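You operate a simulated robot arm through the tools that you are given. There is no shell and no other tool.

You run a simulated two-armed robot. Do the job below in one go: nothing can be reset, and whatever is moved stays where it is left.

## Task
Pick up the thread cone from the upper right shelf of the orange bench with one hand, pass it to the other hand and put it on the top of the pink counter. Set down upright: thread cone.

The check looks at the end state, three seconds after you hand in, the way a careful person would. Anything else that was tipped, shoved, dropped, spilled or broken makes it a failure.

## Robot
Two 7-joint arms with two-finger parallel grippers on one trunk, on a base that moves. Base frame: it is fixed to the floor where the robot stands at the start and does not move with it; the origin is under the middle of the robot, x ahead of it, y to its left, z up. Units: mm, degrees, N and s.
The left shoulder is at the start at [50, 168, 1098], the right one opposite. With the tool pointing down near the work surface each hand reaches from about 100 to 480 mm from the robot's upright axis, wherever it stands, measured 20 degrees to its own side. Places, roughly: thread cone (8x8x12 cm) [500, -100, 500]; top of the pink counter [700, 1900, 900]. Payload 1.57 kg a hand.
Tool frame (each hand has its own): the origin (TCP) lies between the finger pads and is the grasp point; the fingertips stand 30 mm ahead of it; z points along the fingers, y is the line along which they close. Largest opening 80 mm; finger width 17, thickness 12; the body of the gripper, 40 by 82 mm, starts 80 mm behind the TCP.
Orientation is told as [roll, pitch, yaw] about the base's x, y, z axes, in that order, counted from this pose: with the fingers straight down and closing along the base's y, the tool's x points along the base's -x, its y along +y and its z along -z.

## Interface
- The arms move only by the tool step_arm. It takes "left_targets", "right_targets" or both (then of equal length, played together; a hand with none holds still); each is a list of rows, each an object of numbers (a shift or turn left out is 0, a gripper value left out holds the last): "tx", "ty", "tz": the shift along the tool's x, y, z in mm; "wx", "wy", "wz": the turn, a rotation vector about the tool's x, y, z in degrees; "hand": the opening, from 0 (shut) to 1 (fully open). In form: [{"tx": .., "ty": .., "tz": .., "wx": .., "wy": .., "wz": .., "hand": ..}, ...]. A call has 1 to 20 rows; each row shifts and turns the commanded pose from where the row before left it, along the tool's axes as they then stand. Each row takes 0.2 s and may step no farther than 50 mm and 8.6 degrees from the row before; otherwise, or with a gripper value out of range, the whole call is refused. A pose out of reach is approached as far as the arm can. The call stops where the force on the tool passes 40 N (or 10 N more than at its start, if that is more) or the arm is blocked; 0.2 s more then pass. Each finger travels about 45 mm/s and halts on what it meets, pressing with about 34 N; the grip force reading is that of the motor and also rises with nothing between the fingers. The clock runs only during rows and for 0.2 s after the last one: add rows that do not move to give the fingers time. It gives the time, the measured TCP pose, the force on the tool (base axes), the opening and the grip force at its end, in the units of the frame above (readings bear some noise), with the torque about the TCP (base axes, N m) and any sound that the robot's microphone picked up.
- Cameras (640 x 400 px; columns grow to the right, rows downward): "scene" is now at [98, 1.3, 1266.6]; the picture's right is [0.02, -1.00, 0.00], its down [-0.92, -0.02, -0.39] and it looks along [0.39, 0.01, -0.92] (base axes); focal length 274 px, centre (320, 200). "left" rides on the left gripper at [72, 7, -122] in its tool frame; the picture's right is [-0.09, 1.00, 0.00], its down [-0.84, -0.08, -0.54] and it looks along [-0.54, -0.05, 0.84] (tool axes); focal length 238 px, centre (320, 200). "right" rides on the right gripper at [72, -7, -122] in its tool frame; the picture's right is [0.09, 1.00, 0.00], its down [-0.84, 0.08, -0.54] and it looks along [-0.54, 0.05, 0.84] (tool axes); focal length 238 px, centre (320, 200). There is no depth. A picture from a camera that has moved, and an enlarged one, comes with that camera's place and axes in the base frame and with its lens.
- camera(camera): a new picture of that camera. It takes no simulated time.
- raise_lower(by): slides the trunk up (or, below 0, down) by that many mm; the arms and the scene camera ride with it, the base frame stays. It gives what a move gives, with no picture.
- steer(legs): drives the robot by 1 to 6 legs, each [ahead, left, turn to the left] in mm, mm and degrees, along the robot's own axes; the way and the turn of a leg run together, so that a leg with both is an arc; at most 1500 mm and 180 degrees a leg. The arms and the cameras ride along, it lands a little off, and it stops where it bumps. It gives what a move gives.
- head_to(pan, tilt): turns the head with the scene camera to pan (to the left, within 80 degrees either way) and tilt (down, from -29 to 69), counted from straight ahead of the robot. It gives what a move gives.
- close_up(camera, box): a new picture of the part [left, top, right, bottom] of that camera's present view, enlarged. It takes no simulated time.
- hand_in(): hands the job in; it is judged then, once.

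Places have to be worked out from the pictures, the camera data and where the tool is seen. Open the grippers and draw the arms clear of the work before you hand the job in, unless the task says otherwise.

The tools are called after "Request:" by a JSON object that holds its "method" and its "body". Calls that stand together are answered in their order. step_arm: Moves the arms, as the interface text tells. Its arguments: {"type":"object","properties":{"left_targets":{"type":"array","items":{"type":"object","properties":{"tx":{"type":"number"},"ty":{"type":"number"},"tz":{"type":"number"},"wx":{"type":"number"},"wy":{"type":"number"},"wz":{"type":"number"},"hand":{"type":"number"}}}},"right_targets":{"type":"array","items":{"type":"object","properties":{"tx":{"type":"number"},"ty":{"type":"number"},"tz":{"type":"number"},"wx":{"type":"number"},"wy":{"type":"number"},"wz":{"type":"number"},"hand":{"type":"number"}}}}},"required":[]} The other tools are called the same way: raise_lower (by) moves the trunk up or down; steer (legs) drives the base; head_to (pan, tilt) turns the head that bears the scene camera; camera (camera) takes a picture; close_up (camera, box) takes an enlarged picture of a part of a camera's view; hand_in () hands the job in.

At the start:

```text
clock: 0.0
left_tool_pos: [322.1, 131.7, 722.6]
left_ee_rot: [0.0, 0.0, 0.0]
left_contact_force: [0.6, -0.3, -1.2]
left_ft_torque: [0.01, 0.02, -0.01]
left_grip_width: 80.0
left_grasp_force: 0.1
right_tool_pos: [301.9, -171.9, 690.0]
right_ee_rot: [0.0, -0.1, -0.1]
right_contact_force: [0.0, -0.4, -0.4]
right_ft_torque: [0.0, -0.01, -0.01]
right_grip_width: 80.0
right_grasp_force: 0.1
trunk travel left (down, up): [-266.0, 176.0]
robot x, y, heading: [4.7, -1.5, 0.2]
head pan, tilt (commanded): [1.2, 66.8]
```

scene: 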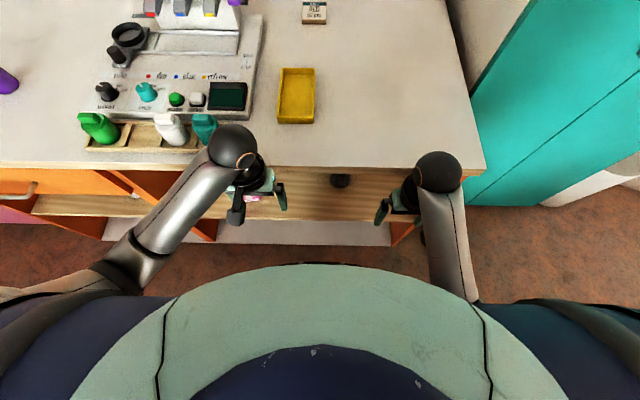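
right: 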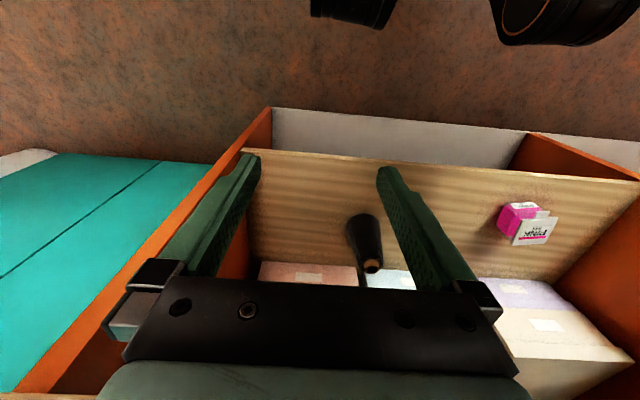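
left: 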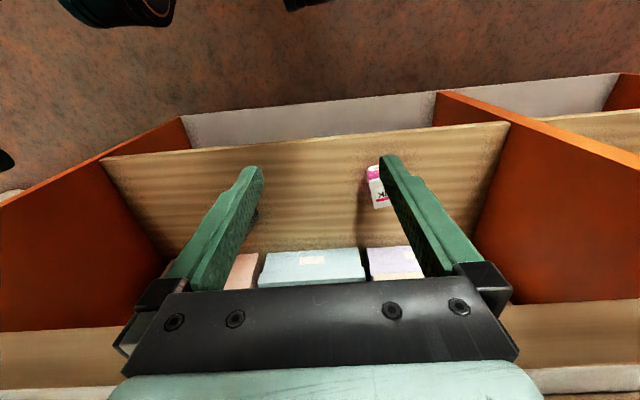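

The right camera shows the dark cone standing on the upper shelf, roughly at [500, -75, 440] at its base, under the bench top. I'll take enlarged looks before moving anything.

Request:
{"method": "close_up", "body": {"camera": "right", "box": [240, 130, 560, 330]}}

Request:
{"method": "close_up", "body": {"camera": "scene", "box": [200, 130, 480, 305]}}

Request:
{"method": "close_up", "body": {"camera": "left", "box": [80, 100, 560, 400]}}

```text
2.00 times, centred on (400, 230) of right
camera zoom: at [231.4, -178.6, 812.4], right [-0.09, 1.0, 0.0], down [0.84, 0.08, 0.54], along [0.54, 0.05, -0.84], focal length 477 px, centre (160, 140)
```

zoom: 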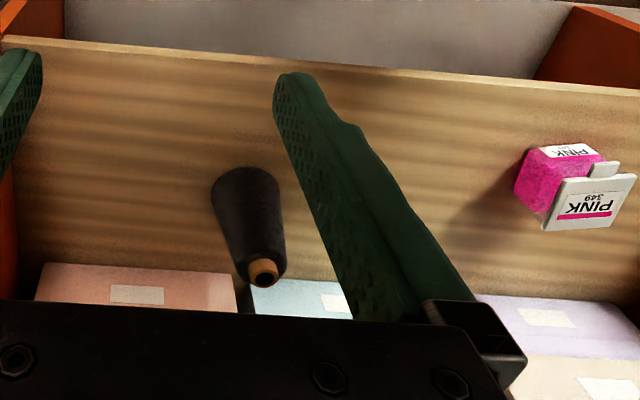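

```text
2.29 times, centred on (340, 218) of scene
camera zoom: at [98.0, 1.3, 1266.6], right [0.02, -1.0, 0.0], down [-0.92, -0.02, -0.39], along [0.39, 0.01, -0.92], focal length 626 px, centre (274, 160)
```

zoom: 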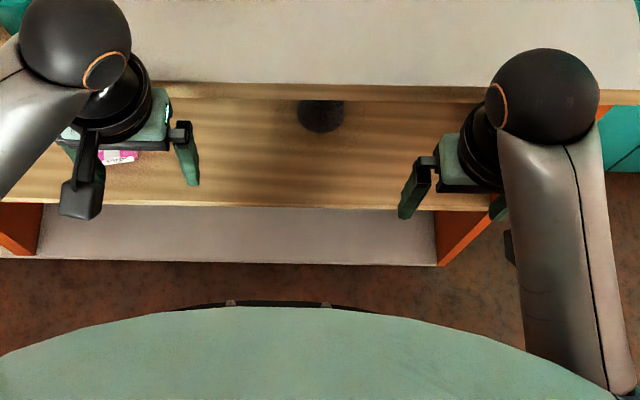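

```text
1.33 times, centred on (320, 250) of left
camera zoom: at [250.2, 137.3, 844.1], right [0.09, 1.0, 0.0], down [0.84, -0.08, 0.54], along [0.54, -0.05, -0.84], focal length 318 px, centre (320, 133)
```

zoom: 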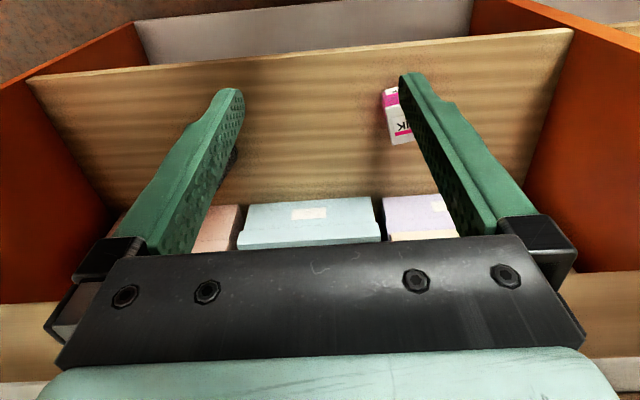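

The cone's base works out to about x 550, y -55, z 400 (front edge of bench top about x 376, z 790). Before moving, I look around with the head to find the pink counter and the free floor.

Request:
{"method": "head_to", "body": {"pan": 75, "tilt": 25}}

Request:
{"method": "camera", "body": {"camera": "scene"}}

Request:
{"method": "head_to", "body": {"pan": 35, "tilt": 30}}

Request:
{"method": "camera", "body": {"camera": "scene"}}

Request:
{"method": "head_to", "body": {"pan": -60, "tilt": 30}}

Request:
{"method": "camera", "body": {"camera": "scene"}}

```text
clock: 1.5
left_tool_pos: [322.1, 130.8, 721.9]
left_ee_rot: [-0.1, -0.1, -0.1]
left_contact_force: [1.0, 0.3, 0.7]
left_ft_torque: [0.01, -0.01, -0.01]
left_grip_width: 80.0
left_grasp_force: 0.0
right_tool_pos: [301.3, -171.6, 691.1]
right_ee_rot: [-0.1, 0.0, -0.1]
right_contact_force: [-0.9, -0.4, -0.1]
right_ft_torque: [0.0, 0.0, 0.0]
right_grip_width: 80.2
right_grasp_force: 0.1
trunk travel left (down, up): [-266.0, 176.0]
robot x, y, heading: [2.8, 1.8, -0.2]
head pan, tilt (commanded): [75.0, 25.0]
```

```text
taken
camera scene: at [63.5, 89.1, 1324.1], right [0.97, -0.26, 0.0], down [-0.11, -0.41, -0.91], along [0.24, 0.88, -0.42], focal length 274 px, centre (320, 200)
```

scene: 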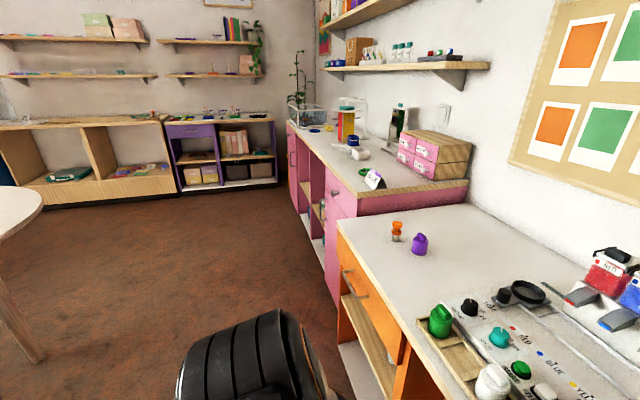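

```text
clock: 2.5
left_tool_pos: [321.4, 130.8, 722.9]
left_ee_rot: [0.0, 0.1, 0.0]
left_contact_force: [0.1, -1.1, 0.1]
left_ft_torque: [-0.03, -0.05, 0.02]
left_grip_width: 80.1
left_grasp_force: 0.1
right_tool_pos: [300.9, -172.2, 690.8]
right_ee_rot: [0.0, 0.0, 0.0]
right_contact_force: [-0.6, 0.2, 0.0]
right_ft_torque: [-0.03, 0.03, 0.01]
right_grip_width: 80.2
right_grasp_force: 0.1
trunk travel left (down, up): [-266.0, 176.0]
robot x, y, heading: [-0.0, 1.5, 0.1]
head pan, tilt (commanded): [35.0, 30.0]
```

```text
taken
camera scene: at [113.7, 52.0, 1316.2], right [0.57, -0.82, 0.0], down [-0.41, -0.29, -0.87], along [0.71, 0.5, -0.5], focal length 274 px, centre (320, 200)
```

scene: 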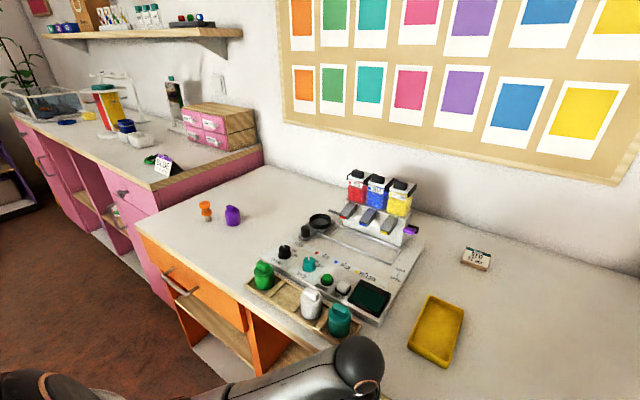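

```text
clock: 4.2
left_tool_pos: [321.5, 131.9, 721.3]
left_ee_rot: [-0.1, 0.0, 0.0]
left_contact_force: [0.0, 0.5, 0.2]
left_ft_torque: [-0.02, -0.01, -0.01]
left_grip_width: 80.1
left_grasp_force: 0.1
right_tool_pos: [301.3, -171.4, 690.6]
right_ee_rot: [0.0, 0.0, 0.0]
right_contact_force: [0.3, 0.9, 0.4]
right_ft_torque: [0.0, -0.02, 0.0]
right_grip_width: 79.9
right_grasp_force: 0.1
trunk travel left (down, up): [-266.0, 176.0]
robot x, y, heading: [-2.8, 2.4, 0.3]
head pan, tilt (commanded): [-60.0, 30.0]
```

```text
taken
camera scene: at [84.9, -78.2, 1316.2], right [-0.87, -0.5, 0.0], down [-0.25, 0.43, -0.87], along [0.43, -0.75, -0.5], focal length 274 px, centre (320, 200)
```

scene: 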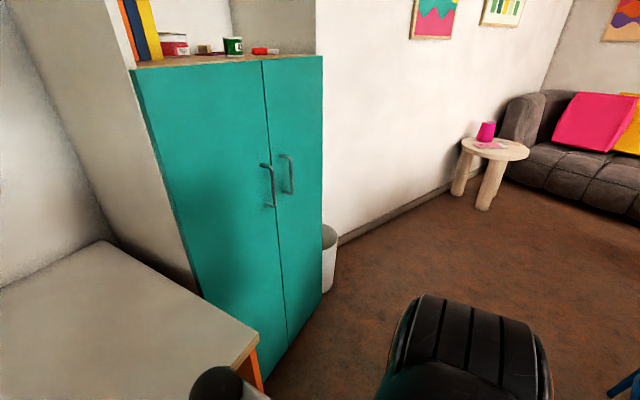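

The pink counter lies to the left, past the orange bench's left end, with free top area between the blue jars and the glass case and open floor in front of it. Now I back the base off 250 mm so that the arm can be reshaped and the trunk lowered clear of the bench.

Request:
{"method": "steer", "body": {"legs": [[-250, 0, 0]]}}

Request:
{"method": "head_to", "body": {"pan": 0, "tilt": 40}}

Request:
{"method": "camera", "body": {"camera": "scene"}}

```text
clock: 6.1
left_tool_pos: [73.4, 130.5, 723.0]
left_ee_rot: [0.0, 0.0, 0.1]
left_contact_force: [-0.6, 0.0, 0.9]
left_ft_torque: [0.02, 0.01, -0.01]
left_grip_width: 80.0
left_grasp_force: 0.0
right_tool_pos: [54.2, -171.3, 690.1]
right_ee_rot: [-0.1, 0.0, 0.0]
right_contact_force: [0.2, 0.4, -0.1]
right_ft_torque: [-0.02, 0.01, 0.0]
right_grip_width: 79.9
right_grasp_force: 0.1
trunk travel left (down, up): [-266.0, 176.0]
robot x, y, heading: [-245.9, 0.3, -0.2]
head pan, tilt (commanded): [-60.0, 30.0]
```

```text
clock: 7.4
left_tool_pos: [73.9, 131.6, 721.0]
left_ee_rot: [0.0, 0.0, 0.1]
left_contact_force: [-0.2, 0.9, -0.4]
left_ft_torque: [-0.01, -0.02, 0.0]
left_grip_width: 80.1
left_grasp_force: 0.1
right_tool_pos: [54.5, -171.3, 690.1]
right_ee_rot: [0.0, 0.1, 0.0]
right_contact_force: [-0.6, 0.0, 0.0]
right_ft_torque: [-0.01, 0.02, -0.01]
right_grip_width: 80.1
right_grasp_force: 0.1
trunk travel left (down, up): [-266.0, 176.0]
robot x, y, heading: [-250.3, -0.1, -0.1]
head pan, tilt (commanded): [0.0, 40.0]
```

```text
taken
camera scene: at [-123.9, 0.0, 1300.8], right [0.0, -1.0, 0.0], down [-0.64, 0.0, -0.77], along [0.77, 0.0, -0.64], focal length 274 px, centre (320, 200)
```

scene: 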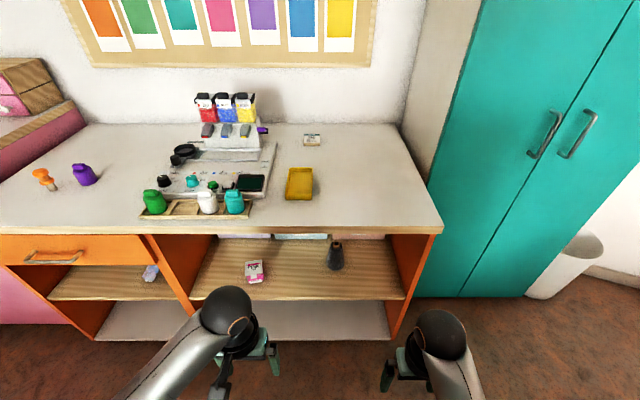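

The cone is in plain view on the right part of the upper shelf, nothing close to it (pink box about 320 mm to its left, boxes behind at x ~680). I pitch the right hand to point forward and 30° down about its wrist, and lift the left hand a bit.

Request:
{"method": "step_arm", "body": {"right_targets": [{"tx": -32.3, "tz": -2.4, "wy": -8.57}, {"tx": -32.3, "tz": -2.4, "wy": -8.57}, {"tx": -32.3, "tz": -2.4, "wy": -8.57}, {"tx": -32.3, "tz": -2.4, "wy": -8.57}, {"tx": -32.3, "tz": -2.4, "wy": -8.57}, {"tx": -32.3, "tz": -2.4, "wy": -8.57}, {"tx": -32.3, "tz": -2.4, "wy": -8.57}], "left_targets": [{"tz": -14, "tx": -3}, {"tz": -14, "tx": -3}, {"tz": -14, "tx": -3}, {"tz": -14, "tx": -3}, {"tz": -14, "tx": -3}, {"tz": -14, "tx": -3}, {"tz": 0}]}}

```text
clock: 9.0
left_tool_pos: [91.3, 131.2, 806.4]
left_ee_rot: [0.0, 0.0, 0.0]
left_contact_force: [-0.3, 0.2, 0.1]
left_ft_torque: [0.03, -0.06, 0.0]
left_grip_width: 80.0
left_grasp_force: 0.2
right_tool_pos: [241.6, -171.2, 799.3]
right_ee_rot: [0.2, -60.1, -0.2]
right_contact_force: [0.1, -0.7, 0.0]
right_ft_torque: [-0.02, -0.02, 0.0]
right_grip_width: 79.7
right_grasp_force: 0.1
trunk travel left (down, up): [-266.0, 176.0]
robot x, y, heading: [-245.9, -0.4, 0.1]
head pan, tilt (commanded): [0.0, 40.0]
```

The right hand now points forward and 30° down at [242, -171, 799], as planned. I lower the trunk 250 mm and look at the shelf with the scene and right cameras.

Request:
{"method": "raise_lower", "body": {"by": -250}}

Request:
{"method": "camera", "body": {"camera": "scene"}}

Request:
{"method": "camera", "body": {"camera": "right"}}

```text
clock: 11.7
left_tool_pos: [90.5, 133.4, 586.0]
left_ee_rot: [-0.6, -0.1, -0.1]
left_contact_force: [0.0, 0.3, -1.5]
left_ft_torque: [-0.01, 0.01, -0.03]
left_grip_width: 79.8
left_grasp_force: 0.0
right_tool_pos: [241.9, -169.7, 582.4]
right_ee_rot: [-1.8, -60.2, 1.6]
right_contact_force: [-0.3, 0.1, -0.6]
right_ft_torque: [0.03, 0.01, -0.03]
right_grip_width: 80.1
right_grasp_force: 0.2
trunk travel left (down, up): [-43.0, 399.0]
robot x, y, heading: [-248.2, 3.9, -0.1]
head pan, tilt (commanded): [0.0, 40.0]
stopped: the arm was blocked; the commanded pose is now the measured one
```

```text
taken
camera scene: at [-125.4, 7.9, 1081.7], right [0.0, -1.0, 0.01], down [-0.64, -0.01, -0.77], along [0.77, -0.01, -0.64], focal length 274 px, centre (320, 200)
```

scene: 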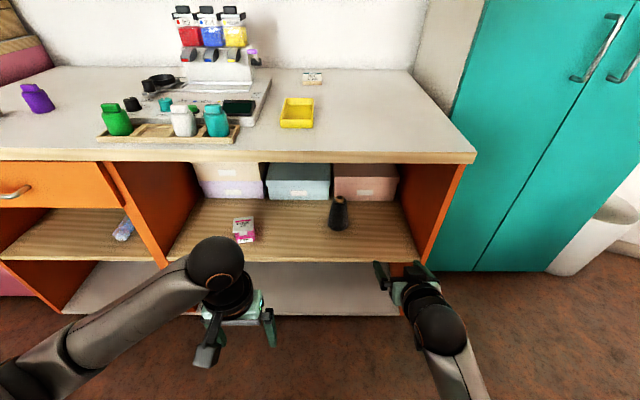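

```text
taken
camera right: at [100.4, -177.9, 580.4], right [-0.05, 0.99, -0.1], down [-0.05, 0.09, 0.99], along [1.0, 0.05, 0.05], focal length 238 px, centre (320, 200)
```

right: 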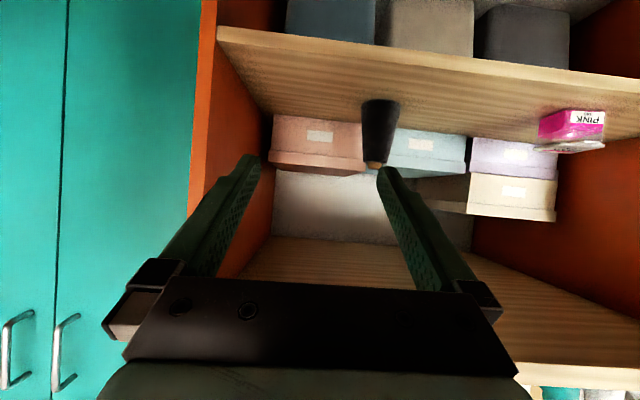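

The trunk stopped after about 223 mm because an arm (probably the right elbow) met the base; the cone is clearly visible to both cameras. I raise it 25 mm to relieve that contact.

Request:
{"method": "raise_lower", "body": {"by": 25}}

Request:
{"method": "close_up", "body": {"camera": "scene", "box": [180, 140, 500, 340]}}

Request:
{"method": "close_up", "body": {"camera": "right", "box": [240, 20, 560, 220]}}

```text
clock: 12.4
left_tool_pos: [92.2, 130.7, 607.2]
left_ee_rot: [0.0, 0.0, -0.1]
left_contact_force: [-0.6, -0.6, 0.4]
left_ft_torque: [0.0, -0.02, 0.0]
left_grip_width: 80.1
left_grasp_force: 0.0
right_tool_pos: [241.8, -177.0, 600.3]
right_ee_rot: [-2.1, -60.2, 1.9]
right_contact_force: [-1.2, 0.1, -0.1]
right_ft_torque: [0.0, -0.02, 0.02]
right_grip_width: 80.0
right_grasp_force: 0.2
trunk travel left (down, up): [-68.0, 374.0]
robot x, y, heading: [-248.6, 2.7, -0.0]
head pan, tilt (commanded): [0.0, 40.0]
```

```text
2.00 times, centred on (340, 240) of scene
camera zoom: at [-123.9, 0.1, 1101.7], right [0.0, -1.0, 0.0], down [-0.64, 0.0, -0.77], along [0.77, 0.0, -0.64], focal length 548 px, centre (280, 120)
```

zoom: 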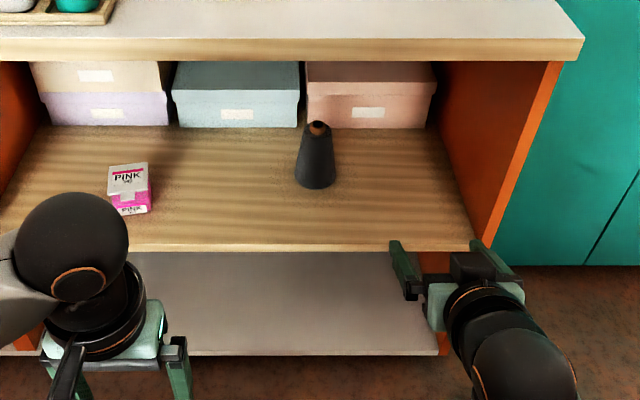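

```text
2.00 times, centred on (400, 120) of right
camera zoom: at [101.7, -184.1, 598.1], right [-0.05, 0.99, -0.1], down [-0.05, 0.1, 0.99], along [1.0, 0.05, 0.05], focal length 477 px, centre (160, 360)
```

zoom: 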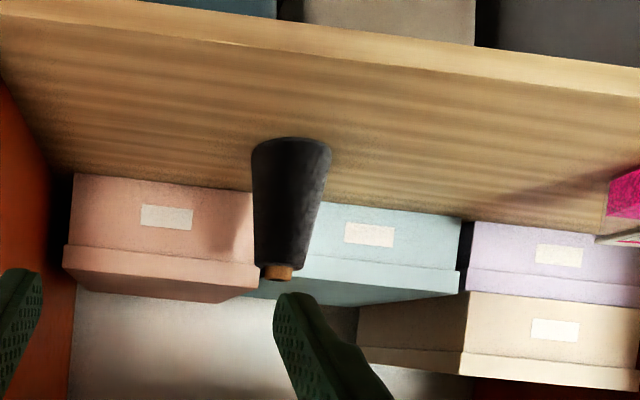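

Triangulating both views: cone tip ≈ [549, -61, 528], base centre ≈ [553, -63, 408], so it stands on the shelf at z ≈ 408, diameter ~74 at the base and ~38 at the top. Shelf front edge is at x ≈ 406. I line the right hand up in y and extend it 90 mm while still outside the bench, and square its small roll error.

Request:
{"method": "step_arm", "body": {"right_targets": [{"tx": -11.25, "ty": 28, "tz": 19.5, "wx": -0.13, "wz": 0.23}, {"tx": -11.25, "ty": 28, "tz": 19.5, "wx": -0.13, "wz": 0.23}, {"tx": -11.25, "ty": 28, "tz": 19.5, "wx": -0.13, "wz": 0.23}, {"tx": -11.25, "ty": 28, "tz": 19.5, "wx": -0.13, "wz": 0.23}, {"tx": 0}]}}

Request:
{"method": "raise_lower", "body": {"by": -60}}

Request:
{"method": "camera", "body": {"camera": "scene"}}

Request:
{"method": "camera", "body": {"camera": "right"}}

```text
clock: 13.3
left_tool_pos: [92.1, 132.3, 609.4]
left_ee_rot: [-0.1, 0.0, 0.1]
left_contact_force: [-0.3, -0.4, -0.2]
left_ft_torque: [-0.02, 0.01, -0.01]
left_grip_width: 80.1
left_grasp_force: 0.0
right_tool_pos: [306.6, -159.4, 569.7]
right_ee_rot: [-20.0, -57.5, 15.8]
right_contact_force: [0.2, -0.9, -0.2]
right_ft_torque: [0.0, -0.01, -0.05]
right_grip_width: 79.9
right_grasp_force: 0.0
trunk travel left (down, up): [-68.0, 374.0]
robot x, y, heading: [-244.9, 0.7, -0.1]
head pan, tilt (commanded): [0.0, 40.0]
stopped in row 4 (right hand): the arm was blocked; the commanded pose is now the measured one
```

```text
clock: 14.5
left_tool_pos: [89.7, 133.5, 581.5]
left_ee_rot: [-0.6, -0.5, 0.0]
left_contact_force: [0.3, 0.8, 0.2]
left_ft_torque: [-0.05, -0.01, -0.04]
left_grip_width: 79.9
left_grasp_force: 0.1
right_tool_pos: [307.4, -160.1, 547.7]
right_ee_rot: [-21.8, -57.8, 17.2]
right_contact_force: [0.3, 0.2, 0.1]
right_ft_torque: [-0.01, 0.05, 0.0]
right_grip_width: 80.0
right_grasp_force: 0.1
trunk travel left (down, up): [-35.0, 408.0]
robot x, y, heading: [-249.4, 2.7, -0.0]
head pan, tilt (commanded): [0.0, 40.0]
stopped: the arm was blocked; the commanded pose is now the measured one
```

```text
taken
camera scene: at [-130.3, 7.0, 1074.8], right [0.0, -1.0, 0.01], down [-0.64, -0.01, -0.77], along [0.77, -0.01, -0.64], focal length 274 px, centre (320, 200)
```

scene: 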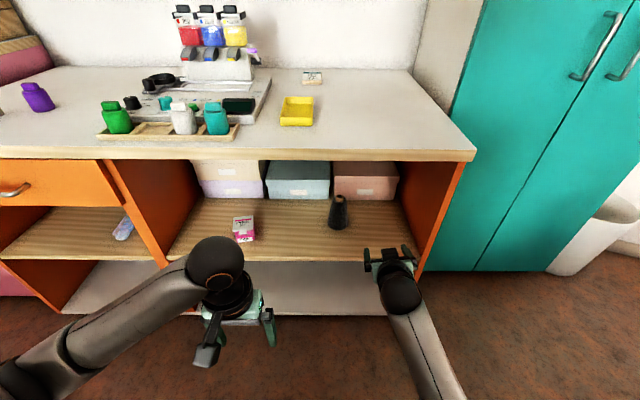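

```text
taken
camera right: at [166.8, -163.9, 547.9], right [-0.02, 0.96, -0.28], down [-0.04, 0.27, 0.96], along [1.0, 0.03, 0.03], focal length 238 px, centre (320, 200)
```

right: 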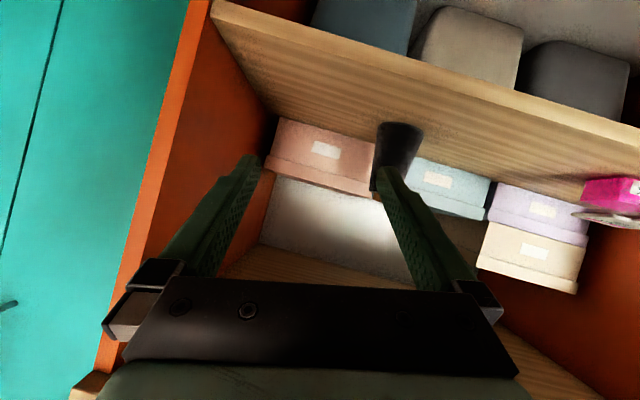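

The right arm is being blocked by something around its elbow and got twisted (roll -20°). I raise the trunk to relieve it and look down at the right arm with the head.

Request:
{"method": "raise_lower", "body": {"by": 100}}

Request:
{"method": "head_to", "body": {"pan": -45, "tilt": 69}}

Request:
{"method": "camera", "body": {"camera": "scene"}}

```text
clock: 15.8
left_tool_pos: [92.6, 131.4, 674.8]
left_ee_rot: [0.0, 0.0, 0.0]
left_contact_force: [-0.5, 0.0, 0.6]
left_ft_torque: [-0.02, -0.03, 0.01]
left_grip_width: 80.0
left_grasp_force: 0.0
right_tool_pos: [311.4, -166.4, 641.4]
right_ee_rot: [-21.8, -57.9, 17.0]
right_contact_force: [-0.2, -0.9, 0.1]
right_ft_torque: [0.0, -0.02, 0.01]
right_grip_width: 80.1
right_grasp_force: 0.0
trunk travel left (down, up): [-135.0, 308.0]
robot x, y, heading: [-250.7, 0.4, -0.2]
head pan, tilt (commanded): [0.0, 40.0]
```

```text
clock: 17.0
left_tool_pos: [91.4, 130.8, 674.9]
left_ee_rot: [0.0, 0.0, 0.1]
left_contact_force: [-0.1, 0.6, -0.8]
left_ft_torque: [-0.01, -0.02, 0.01]
left_grip_width: 80.1
left_grasp_force: 0.0
right_tool_pos: [312.2, -164.6, 640.4]
right_ee_rot: [-21.8, -57.7, 17.1]
right_contact_force: [-1.0, 0.0, -0.7]
right_ft_torque: [-0.02, 0.0, -0.03]
right_grip_width: 80.1
right_grasp_force: 0.0
trunk travel left (down, up): [-135.0, 308.0]
robot x, y, heading: [-245.3, -0.5, -0.2]
head pan, tilt (commanded): [-45.0, 68.8]
```

```text
taken
camera scene: at [-169.3, -39.5, 1133.5], right [-0.71, -0.71, 0.0], down [-0.66, 0.66, -0.36], along [0.26, -0.26, -0.93], focal length 274 px, centre (320, 200)
```

scene: 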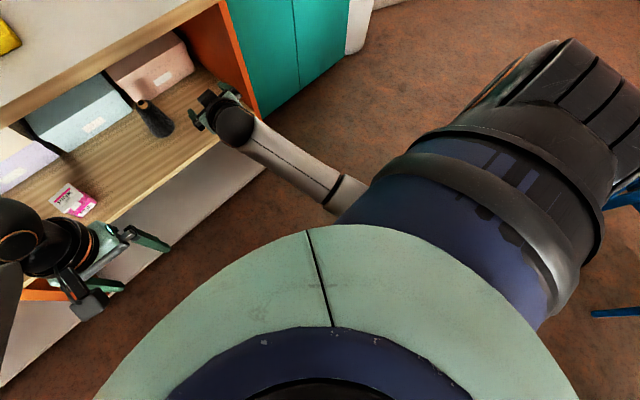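

The right upper arm hangs next to the torso; the elbow hits the lower body when lowered far or when the hand swings inward. So it's better to keep the hand straight ahead of the shoulder (y rel. ≈ -168) and strafe the base left instead. I square the hand up and test the forward-down reach in the free space before the bench.

Request:
{"method": "step_arm", "body": {"right_targets": [{"wx": -3.56, "wy": -0.3, "wz": 4.55}, {"wx": -3.56, "wy": -0.3, "wz": 4.55}, {"tx": 26, "ty": -1, "tz": 7}, {"tx": 26, "ty": -1, "tz": 7}, {"tx": 26, "ty": -1, "tz": 7}, {"tx": 0}]}}

Request:
{"method": "camera", "body": {"camera": "scene"}}

```text
clock: 18.4
left_tool_pos: [91.2, 131.4, 674.2]
left_ee_rot: [0.0, 0.0, 0.0]
left_contact_force: [-0.8, 1.0, 0.9]
left_ft_torque: [-0.02, -0.03, -0.02]
left_grip_width: 79.9
left_grasp_force: 0.1
right_tool_pos: [291.2, -171.0, 561.4]
right_ee_rot: [-0.1, -60.2, 0.0]
right_contact_force: [0.5, -0.5, -0.3]
right_ft_torque: [-0.04, 0.01, 0.0]
right_grip_width: 79.6
right_grasp_force: 0.1
trunk travel left (down, up): [-135.0, 308.0]
robot x, y, heading: [-244.7, -2.3, -0.1]
head pan, tilt (commanded): [-45.0, 68.8]
```

```text
taken
camera scene: at [-169.4, -39.5, 1133.5], right [-0.71, -0.71, 0.0], down [-0.66, 0.66, -0.36], along [0.26, -0.26, -0.93], focal length 274 px, centre (320, 200)
```

scene: 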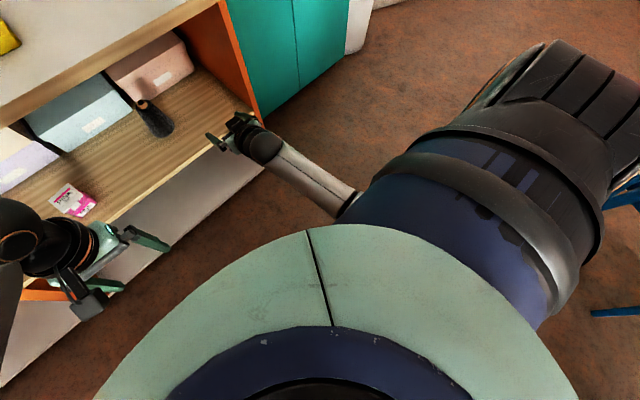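

The hand is now exact at [291, -171, 561], with shoulder-to-wrist about 421 mm. I test reaching another 60 mm ahead and 60 mm down, still clear of the shelf.

Request:
{"method": "step_arm", "body": {"right_targets": [{"tx": -15, "tz": 26}, {"tx": -15, "tz": 26}, {"tx": 26, "tz": 15}, {"tx": 26, "tz": 15}, {"tx": 0}]}}

Request:
{"method": "camera", "body": {"camera": "scene"}}

```text
clock: 19.8
left_tool_pos: [91.9, 131.3, 674.8]
left_ee_rot: [0.2, 0.0, 0.1]
left_contact_force: [-0.2, -0.4, -0.2]
left_ft_torque: [0.02, 0.01, -0.06]
left_grip_width: 79.9
left_grasp_force: 0.1
right_tool_pos: [342.3, -212.8, 488.7]
right_ee_rot: [-7.8, -58.9, 5.8]
right_contact_force: [1.0, 0.1, -0.1]
right_ft_torque: [-0.01, 0.01, -0.04]
right_grip_width: 79.9
right_grasp_force: 0.0
trunk travel left (down, up): [-135.0, 308.0]
robot x, y, heading: [-250.9, -1.3, 0.1]
head pan, tilt (commanded): [-45.0, 68.8]
stopped in row 5 (right hand): the arm was blocked; the commanded pose is now the measured one
```

```text
taken
camera scene: at [-169.4, -39.5, 1133.5], right [-0.71, -0.71, 0.0], down [-0.66, 0.66, -0.36], along [0.26, -0.26, -0.93], focal length 274 px, centre (320, 200)
```

scene: 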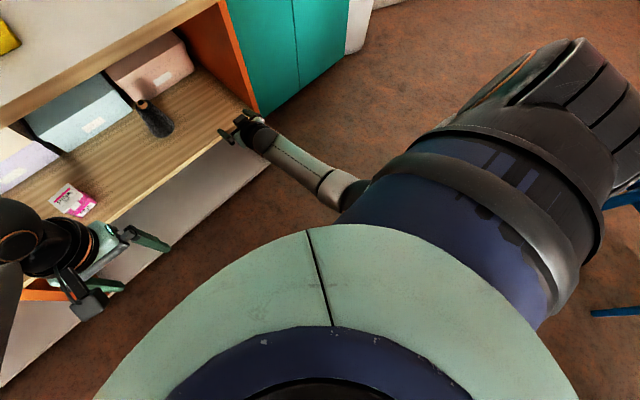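

The arm was blocked again against the robot's own body (pushed outward to y -213). I need to see the lower body, so I tilt the left hand back about 40° to use its camera to look at the robot's own front.

Request:
{"method": "step_arm", "body": {"left_targets": [{"wy": 8}, {"wy": 8}, {"wy": 8}, {"wy": 8}, {"wy": 8}, {"wy": 0}]}}

Request:
{"method": "camera", "body": {"camera": "left"}}

```text
clock: 21.2
left_tool_pos: [91.0, 130.4, 674.8]
left_ee_rot: [0.0, 40.1, 0.0]
left_contact_force: [0.0, 0.7, 0.8]
left_ft_torque: [0.01, 0.0, 0.01]
left_grip_width: 80.1
left_grasp_force: 0.1
right_tool_pos: [342.8, -212.0, 489.0]
right_ee_rot: [-7.7, -58.8, 5.6]
right_contact_force: [0.6, 0.0, 0.1]
right_ft_torque: [-0.03, -0.04, 0.01]
right_grip_width: 80.0
right_grasp_force: 0.1
trunk travel left (down, up): [-135.0, 308.0]
robot x, y, heading: [-249.4, -2.7, 0.0]
head pan, tilt (commanded): [-45.0, 68.8]
```

```text
taken
camera left: at [115.3, 137.3, 814.5], right [0.07, 1.0, -0.06], down [0.99, -0.08, -0.12], along [-0.13, -0.05, -0.99], focal length 238 px, centre (320, 200)
```

left: 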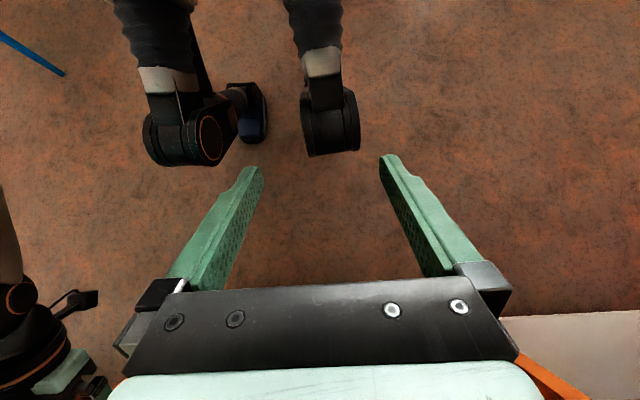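

The view shows a legged lower body: bent knees at about rel. x 150, y ±146, z 350, so the thighs come up when the trunk squats and block the right forearm. Hence I raise the trunk 70 mm (straighter arm, thighs lower), and bring the left hand back to straight down and tucked in.

Request:
{"method": "raise_lower", "body": {"by": 70}}

Request:
{"method": "step_arm", "body": {"left_targets": [{"wy": -8}, {"wy": -8}, {"wy": -8}, {"wy": -8}, {"wy": -8}, {"tx": 28, "ty": 10}, {"tx": 28, "ty": 10}, {"tx": 28, "ty": 10}, {"tx": 28, "ty": 10}, {"tx": 0}]}}

```text
clock: 22.2
left_tool_pos: [91.6, 130.9, 745.0]
left_ee_rot: [0.1, 40.1, 0.0]
left_contact_force: [0.4, -0.4, -0.6]
left_ft_torque: [-0.02, -0.01, 0.02]
left_grip_width: 79.8
left_grasp_force: 0.0
right_tool_pos: [342.2, -212.0, 558.4]
right_ee_rot: [-7.7, -58.8, 5.6]
right_contact_force: [-0.3, 0.2, -0.4]
right_ft_torque: [-0.02, -0.01, -0.03]
right_grip_width: 79.8
right_grasp_force: 0.0
trunk travel left (down, up): [-205.0, 238.0]
robot x, y, heading: [-246.7, -3.7, -0.2]
head pan, tilt (commanded): [-45.0, 68.8]
```

```text
clock: 24.2
left_tool_pos: [4.6, 164.6, 746.1]
left_ee_rot: [-0.3, -1.1, 1.6]
left_contact_force: [6.8, 0.9, 1.8]
left_ft_torque: [-0.22, 1.1, -0.12]
left_grip_width: 79.9
left_grasp_force: 0.0
left hand out of reach, approached as far as the arm can: row 9
right_tool_pos: [343.0, -212.3, 558.3]
right_ee_rot: [-7.8, -58.8, 5.8]
right_contact_force: [-0.2, -0.5, 0.4]
right_ft_torque: [0.01, 0.01, 0.01]
right_grip_width: 79.7
right_grasp_force: 0.1
trunk travel left (down, up): [-205.0, 238.0]
robot x, y, heading: [-248.3, -0.0, -0.0]
head pan, tilt (commanded): [-45.0, 68.8]
stopped in row 9 (left hand): the force on the tool passed its limit at 81 N (the readings are from after the stop); the commanded pose is now the measured one
```

The left hand lightly met the body at rel. x 253; I move it 20 mm forward. The right hand I square to a 45° downward pitch and draw back to rel. [370, -168], z 500, ready to be driven toward the cone with the robot turned about 20° left.

Request:
{"method": "step_arm", "body": {"right_targets": [{"wx": -1.58, "wy": 7.0, "wz": 1.33}, {"wx": -1.58, "wy": 7.0, "wz": 1.33}, {"tx": 32.8, "ty": 7.3, "tz": -19.2}, {"tx": 32.8, "ty": 7.3, "tz": -19.2}, {"tx": 32.8, "ty": 7.3, "tz": -19.2}, {"tx": 32.8, "ty": 7.3, "tz": -19.2}, {"tx": 32.8, "ty": 7.3, "tz": -19.2}, {"tx": 32.8, "ty": 7.3, "tz": -19.2}, {"tx": 0}], "left_targets": [{"tx": -10}, {"tx": -10, "wx": 0.3, "wy": 1.1, "wz": 1.6}, {"tx": 0}, {"tx": 0}, {"tx": 0}, {"tx": 0}, {"tx": 0}, {"tx": 0}, {"tx": 0}]}}

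Request:
{"method": "head_to", "body": {"pan": 0, "tilt": 50}}

Request:
{"method": "camera", "body": {"camera": "scene"}}

```text
clock: 26.4
left_tool_pos: [24.9, 163.7, 747.5]
left_ee_rot: [-0.4, 0.0, -0.2]
left_contact_force: [0.3, 0.7, -0.2]
left_ft_torque: [-0.01, 0.02, 0.04]
left_grip_width: 80.0
left_grasp_force: 0.1
right_tool_pos: [133.0, -200.7, 504.3]
right_ee_rot: [-6.3, -46.1, 5.6]
right_contact_force: [0.1, 0.5, 1.9]
right_ft_torque: [-0.01, -0.03, -0.01]
right_grip_width: 80.0
right_grasp_force: 0.0
trunk travel left (down, up): [-205.0, 238.0]
robot x, y, heading: [-249.7, -1.3, 0.2]
head pan, tilt (commanded): [-45.0, 68.8]
stopped in row 9 (right hand): the arm was blocked; the commanded pose is now the measured one
```

```text
clock: 27.5
left_tool_pos: [25.2, 164.1, 746.9]
left_ee_rot: [-0.6, 0.0, -0.3]
left_contact_force: [0.4, -0.4, -0.2]
left_ft_torque: [-0.03, 0.0, 0.03]
left_grip_width: 79.9
left_grasp_force: 0.0
right_tool_pos: [132.8, -200.1, 504.6]
right_ee_rot: [-6.1, -46.1, 5.6]
right_contact_force: [-0.3, 0.9, 0.7]
right_ft_torque: [-0.01, 0.01, -0.02]
right_grip_width: 80.0
right_grasp_force: 0.1
trunk travel left (down, up): [-205.0, 238.0]
robot x, y, heading: [-245.4, 0.6, 0.1]
head pan, tilt (commanded): [0.0, 50.0]
```

```text
taken
camera scene: at [-132.0, 0.0, 1225.4], right [0.0, -1.0, 0.0], down [-0.77, 0.0, -0.64], along [0.64, 0.0, -0.77], focal length 274 px, centre (320, 200)
```

scene: 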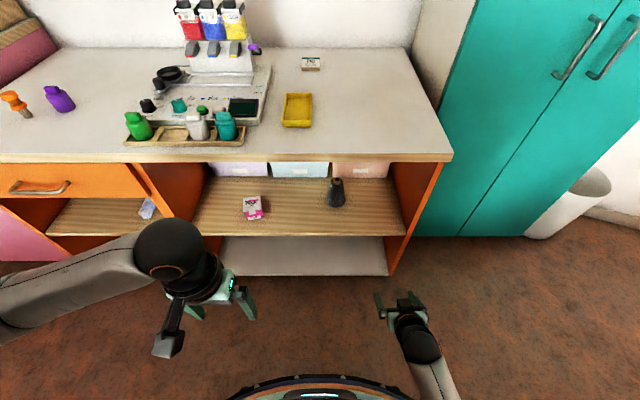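

The right forearm touched the thigh again, so a lateral offset of about -200 suits it; I'll use that. I move the hand slightly forward to be free, square it, then turn the base 20° left so that the right shoulder leads.

Request:
{"method": "step_arm", "body": {"right_targets": [{"tx": -14, "tz": 14}, {"tx": -10, "tz": 10, "wx": -1.0, "wy": 0.65, "wz": 1.9}, {"wx": -1.1, "wy": 0.64, "wz": 1.96}, {"tx": 0}]}}

Request:
{"method": "steer", "body": {"legs": [[0, 0, 20]]}}

Request:
{"method": "head_to", "body": {"pan": -20, "tilt": 45}}

Request:
{"method": "camera", "body": {"camera": "scene"}}

Request:
{"method": "camera", "body": {"camera": "right"}}

```text
clock: 28.5
left_tool_pos: [23.4, 164.2, 745.5]
left_ee_rot: [-0.5, 0.0, -0.2]
left_contact_force: [0.1, -0.5, -0.3]
left_ft_torque: [0.0, 0.0, -0.01]
left_grip_width: 79.9
left_grasp_force: 0.0
right_tool_pos: [167.5, -197.9, 506.0]
right_ee_rot: [0.1, -45.0, -0.3]
right_contact_force: [-0.1, 0.9, -0.3]
right_ft_torque: [0.0, -0.01, 0.02]
right_grip_width: 79.8
right_grasp_force: 0.1
trunk travel left (down, up): [-205.0, 238.0]
robot x, y, heading: [-249.3, 1.3, -0.1]
head pan, tilt (commanded): [0.0, 50.0]
```

```text
clock: 30.0
left_tool_pos: [-47.8, 246.6, 746.8]
left_ee_rot: [-0.4, 0.0, 19.8]
left_contact_force: [0.5, 0.2, -0.5]
left_ft_torque: [0.01, -0.03, 0.03]
left_grip_width: 79.9
left_grasp_force: 0.1
right_tool_pos: [210.8, -44.0, 506.2]
right_ee_rot: [0.1, -45.0, 19.7]
right_contact_force: [0.7, 0.4, -0.5]
right_ft_torque: [-0.03, -0.01, 0.01]
right_grip_width: 80.1
right_grasp_force: 0.1
trunk travel left (down, up): [-205.0, 238.0]
robot x, y, heading: [-249.0, -2.8, 20.0]
head pan, tilt (commanded): [0.0, 50.0]
```

```text
clock: 30.8
left_tool_pos: [-48.8, 248.3, 748.0]
left_ee_rot: [-0.5, -0.1, 19.8]
left_contact_force: [-0.4, 0.4, 0.7]
left_ft_torque: [-0.02, 0.0, -0.01]
left_grip_width: 80.0
left_grasp_force: 0.1
right_tool_pos: [209.2, -44.4, 505.3]
right_ee_rot: [0.1, -45.0, 19.8]
right_contact_force: [0.4, 0.2, 0.1]
right_ft_torque: [-0.01, -0.02, -0.03]
right_grip_width: 79.6
right_grasp_force: 0.0
trunk travel left (down, up): [-205.0, 238.0]
robot x, y, heading: [-248.7, -0.9, 19.8]
head pan, tilt (commanded): [-20.0, 45.0]
```

```text
taken
camera scene: at [-130.0, 13.7, 1232.3], right [0.0, -1.0, 0.0], down [-0.71, 0.0, -0.71], along [0.71, 0.0, -0.71], focal length 274 px, centre (320, 200)
```

scene: 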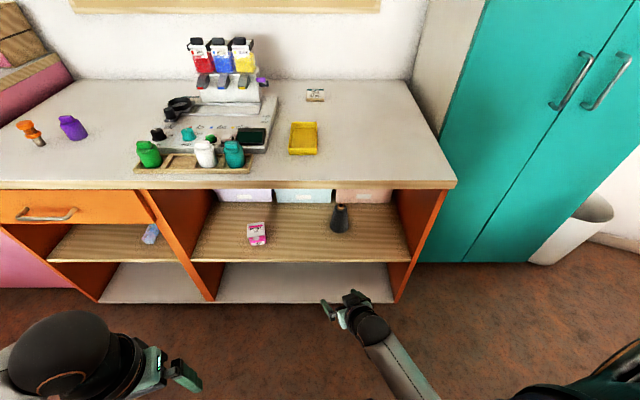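

```text
taken
camera right: at [83.9, -97.4, 540.7], right [-0.4, 0.91, -0.06], down [0.17, 0.14, 0.98], along [0.9, 0.38, -0.21], focal length 238 px, centre (320, 200)
```

right: 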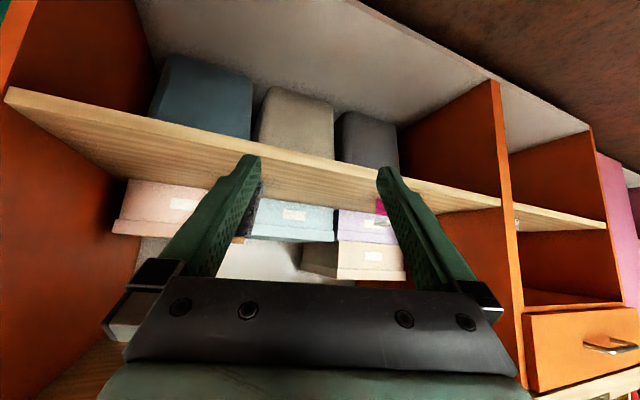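

The robot is turned 20°, hand squared at [209, -44, 505] with 45° pitch. I enlarge the cone once more to refine its position, then strafe right and come forward to stop about 110 mm short of it.

Request:
{"method": "close_up", "body": {"camera": "scene", "box": [260, 170, 420, 270]}}

Request:
{"method": "steer", "body": {"legs": [[0, -134, 0], [170, 0, 0]]}}

Request:
{"method": "camera", "body": {"camera": "scene"}}

Request:
{"method": "camera", "body": {"camera": "right"}}

```text
4.00 times, centred on (340, 220) of scene
camera zoom: at [-130.0, 13.7, 1232.3], right [0.0, -1.0, 0.0], down [-0.71, 0.0, -0.71], along [0.71, 0.0, -0.71], focal length 1096 px, centre (240, 120)
```

zoom: 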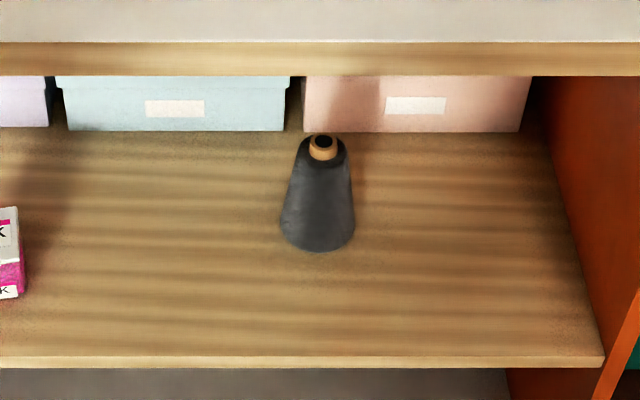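

```text
clock: 33.7
left_tool_pos: [156.2, 179.6, 746.9]
left_ee_rot: [-0.5, 0.0, 19.7]
left_contact_force: [0.9, 0.2, 0.4]
left_ft_torque: [0.0, -0.03, 0.0]
left_grip_width: 79.8
left_grasp_force: 0.1
right_tool_pos: [415.6, -111.4, 506.3]
right_ee_rot: [0.0, -45.0, 19.7]
right_contact_force: [-0.1, -0.1, 0.7]
right_ft_torque: [0.01, 0.01, 0.02]
right_grip_width: 80.0
right_grasp_force: 0.0
trunk travel left (down, up): [-205.0, 238.0]
robot x, y, heading: [-42.5, -68.5, 19.7]
head pan, tilt (commanded): [-20.0, 45.0]
```

```text
taken
camera scene: at [74.5, -54.1, 1232.3], right [0.0, -1.0, 0.0], down [-0.71, 0.0, -0.71], along [0.71, 0.0, -0.71], focal length 274 px, centre (320, 200)
```

scene: 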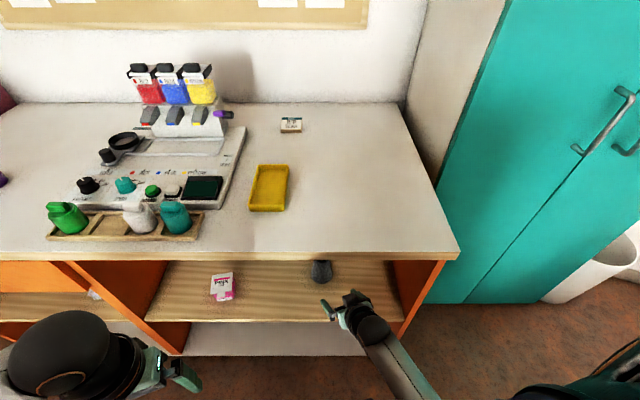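

```text
taken
camera right: at [288.3, -165.2, 540.7], right [-0.4, 0.91, -0.06], down [0.17, 0.14, 0.98], along [0.9, 0.38, -0.21], focal length 238 px, centre (320, 200)
```

right: 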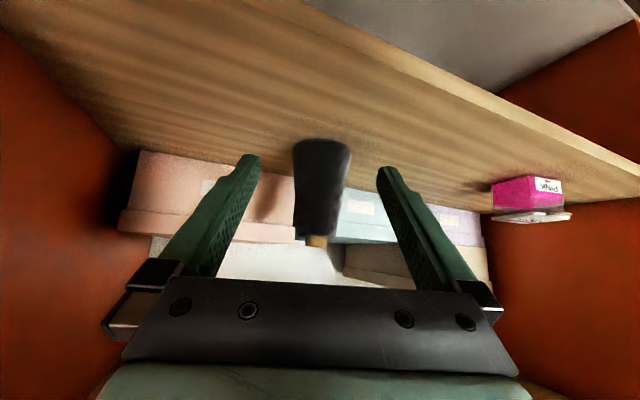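

The cone now sits centred between the open fingers in the right camera; it's about 146 mm ahead of the TCP along the hand's heading and ~3 mm to the left. I drive 95 mm further ahead so that the fingertips just begin to straddle it, at z 506 where it is ~52 mm wide.

Request:
{"method": "steer", "body": {"legs": [[95, 0, 0]]}}

Request:
{"method": "camera", "body": {"camera": "right"}}

Request:
{"method": "camera", "body": {"camera": "scene"}}

```text
clock: 34.8
left_tool_pos: [245.3, 212.3, 746.7]
left_ee_rot: [-0.5, 0.0, 19.8]
left_contact_force: [0.1, -0.5, -0.6]
left_ft_torque: [-0.01, 0.0, -0.02]
left_grip_width: 80.1
left_grasp_force: 0.0
right_tool_pos: [503.0, -80.7, 505.1]
right_ee_rot: [0.0, -45.0, 19.7]
right_contact_force: [-0.3, 0.1, -0.2]
right_ft_torque: [-0.02, -0.01, 0.0]
right_grip_width: 80.0
right_grasp_force: 0.1
trunk travel left (down, up): [-205.0, 238.0]
robot x, y, heading: [46.5, -39.7, 19.8]
head pan, tilt (commanded): [-20.0, 45.0]
```

```text
taken
camera right: at [377.3, -132.9, 540.6], right [-0.4, 0.91, -0.06], down [0.17, 0.14, 0.98], along [0.9, 0.38, -0.21], focal length 238 px, centre (320, 200)
```

right: 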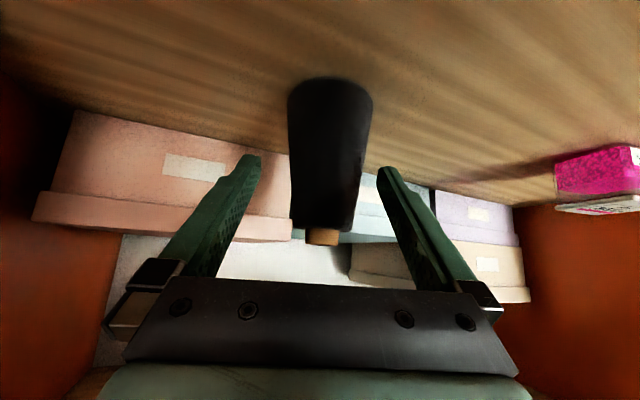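

```text
taken
camera scene: at [163.5, -21.8, 1232.3], right [0.0, -1.0, 0.0], down [-0.71, 0.0, -0.71], along [0.71, 0.0, -0.71], focal length 274 px, centre (320, 200)
```

scene: 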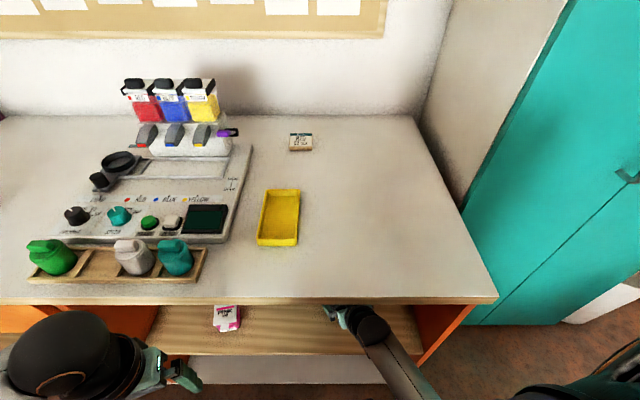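

The cone is centred within ~3 mm and its measured width is ~54 mm at this height (73 at base, ~50 at its top). I'll grip it high (z ≈ 495, about 87 above the shelf) to leave the lower part free for the left hand: move 53 mm ahead, 3 left, 10 down.

Request:
{"method": "step_arm", "body": {"right_targets": [{"tx": -7.6, "ty": 0.8, "tz": 11.1}, {"tx": -7.6, "ty": 0.8, "tz": 11.1}, {"tx": -7.6, "ty": 0.8, "tz": 11.1}, {"tx": -7.6, "ty": 0.8, "tz": 11.1}, {"tx": 0}]}}

Request:
{"method": "camera", "body": {"camera": "right"}}

```text
clock: 36.0
left_tool_pos: [245.6, 212.2, 746.7]
left_ee_rot: [-0.4, 0.1, 19.8]
left_contact_force: [-0.8, 0.8, 0.1]
left_ft_torque: [-0.02, 0.01, -0.04]
left_grip_width: 80.0
left_grasp_force: 0.0
right_tool_pos: [551.9, -58.9, 496.0]
right_ee_rot: [0.1, -45.0, 19.7]
right_contact_force: [-0.6, 0.4, 0.3]
right_ft_torque: [0.0, -0.01, 0.04]
right_grip_width: 80.1
right_grasp_force: 0.2
trunk travel left (down, up): [-205.0, 238.0]
robot x, y, heading: [46.2, -37.1, 20.0]
head pan, tilt (commanded): [-20.0, 45.0]
```

```text
taken
camera right: at [426.4, -112.2, 530.7], right [-0.4, 0.91, -0.06], down [0.17, 0.14, 0.98], along [0.9, 0.38, -0.21], focal length 238 px, centre (320, 200)
```

right: 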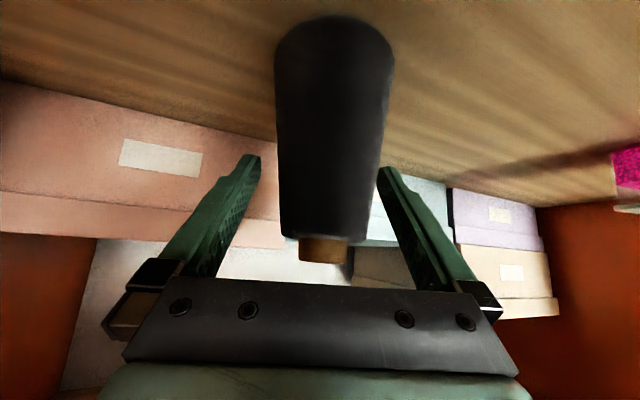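

The cone stands between the fingers with its axis about 3 mm left of the TCP. I shift 3 mm left and close the right gripper.

Request:
{"method": "step_arm", "body": {"right_targets": [{"ty": 3}, {"ty": 0}, {"hand": 0.6}, {"hand": 0.5}, {"hand": 0.0}, {"hand": 0.0}, {"hand": 0.0}, {"hand": 0.0}]}}

Request:
{"method": "camera", "body": {"camera": "right"}}

```text
clock: 37.8
left_tool_pos: [246.1, 211.4, 746.6]
left_ee_rot: [-0.5, 0.0, 19.8]
left_contact_force: [0.8, -0.7, 0.5]
left_ft_torque: [0.02, -0.02, -0.02]
left_grip_width: 79.8
left_grasp_force: 0.1
right_tool_pos: [551.7, -57.0, 494.4]
right_ee_rot: [0.0, -45.0, 19.9]
right_contact_force: [1.0, 0.1, 0.7]
right_ft_torque: [-0.06, -0.08, 0.04]
right_grip_width: 51.7
right_grasp_force: 34.0
trunk travel left (down, up): [-205.0, 238.0]
robot x, y, heading: [46.5, -36.8, 19.9]
head pan, tilt (commanded): [-20.0, 45.0]
```

```text
taken
camera right: at [425.4, -110.1, 530.6], right [-0.4, 0.91, -0.07], down [0.17, 0.14, 0.98], along [0.9, 0.38, -0.21], focal length 238 px, centre (320, 200)
```

right: 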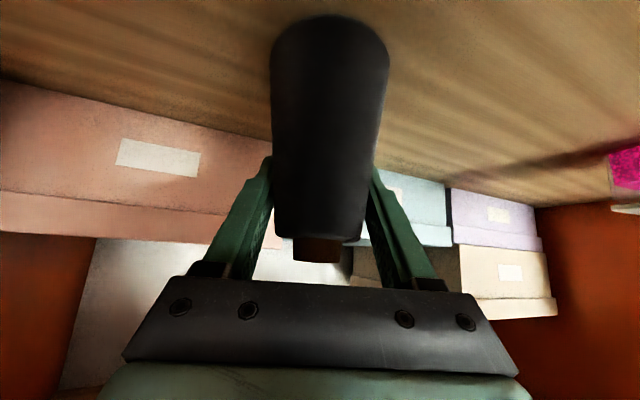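

The fingers hold the cone at 51.7 mm with 34 N. I lift it 30 mm straight up and check.

Request:
{"method": "step_arm", "body": {"right_targets": [{"tx": -7.07, "tz": -7.07}, {"tx": -7.07, "tz": -7.07}, {"tx": -7.07, "tz": -7.07}, {"tx": 0}]}}

Request:
{"method": "camera", "body": {"camera": "right"}}

Request:
{"method": "camera", "body": {"camera": "scene"}}

```text
clock: 38.8
left_tool_pos: [245.5, 211.5, 746.5]
left_ee_rot: [-0.5, 0.0, 19.8]
left_contact_force: [0.0, 0.3, 0.2]
left_ft_torque: [0.05, 0.0, 0.04]
left_grip_width: 79.9
left_grasp_force: 0.1
right_tool_pos: [550.3, -56.2, 526.7]
right_ee_rot: [0.1, -45.0, 19.8]
right_contact_force: [-0.1, 0.6, -1.4]
right_ft_torque: [0.02, 0.0, 0.01]
right_grip_width: 51.5
right_grasp_force: 34.2
trunk travel left (down, up): [-205.0, 238.0]
robot x, y, heading: [49.1, -31.6, 19.7]
head pan, tilt (commanded): [-20.0, 45.0]
```

```text
taken
camera right: at [424.6, -109.4, 561.1], right [-0.4, 0.91, -0.06], down [0.17, 0.14, 0.97], along [0.9, 0.38, -0.21], focal length 238 px, centre (320, 200)
```

right: 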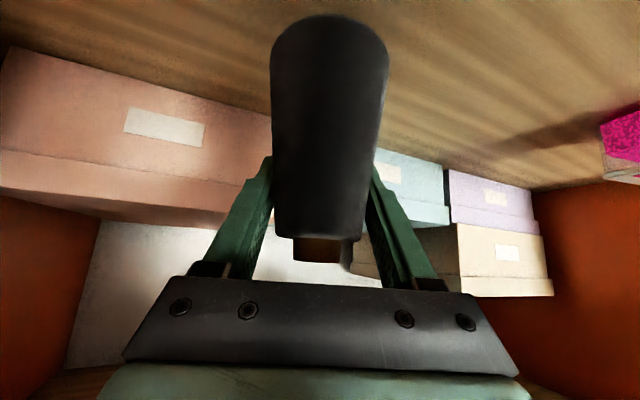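

```text
taken
camera scene: at [163.6, -21.8, 1232.3], right [0.0, -1.0, 0.0], down [-0.71, 0.0, -0.71], along [0.71, 0.0, -0.71], focal length 274 px, centre (320, 200)
```

scene: 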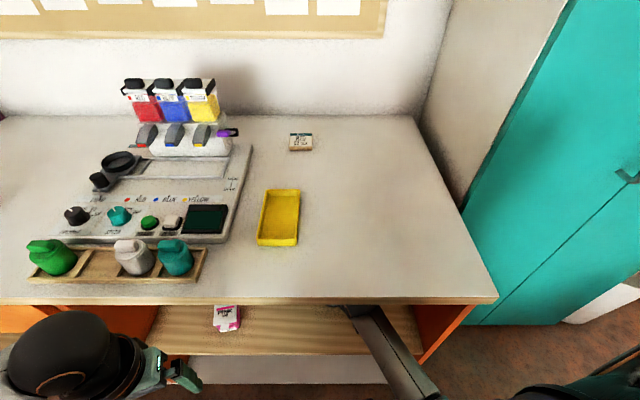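

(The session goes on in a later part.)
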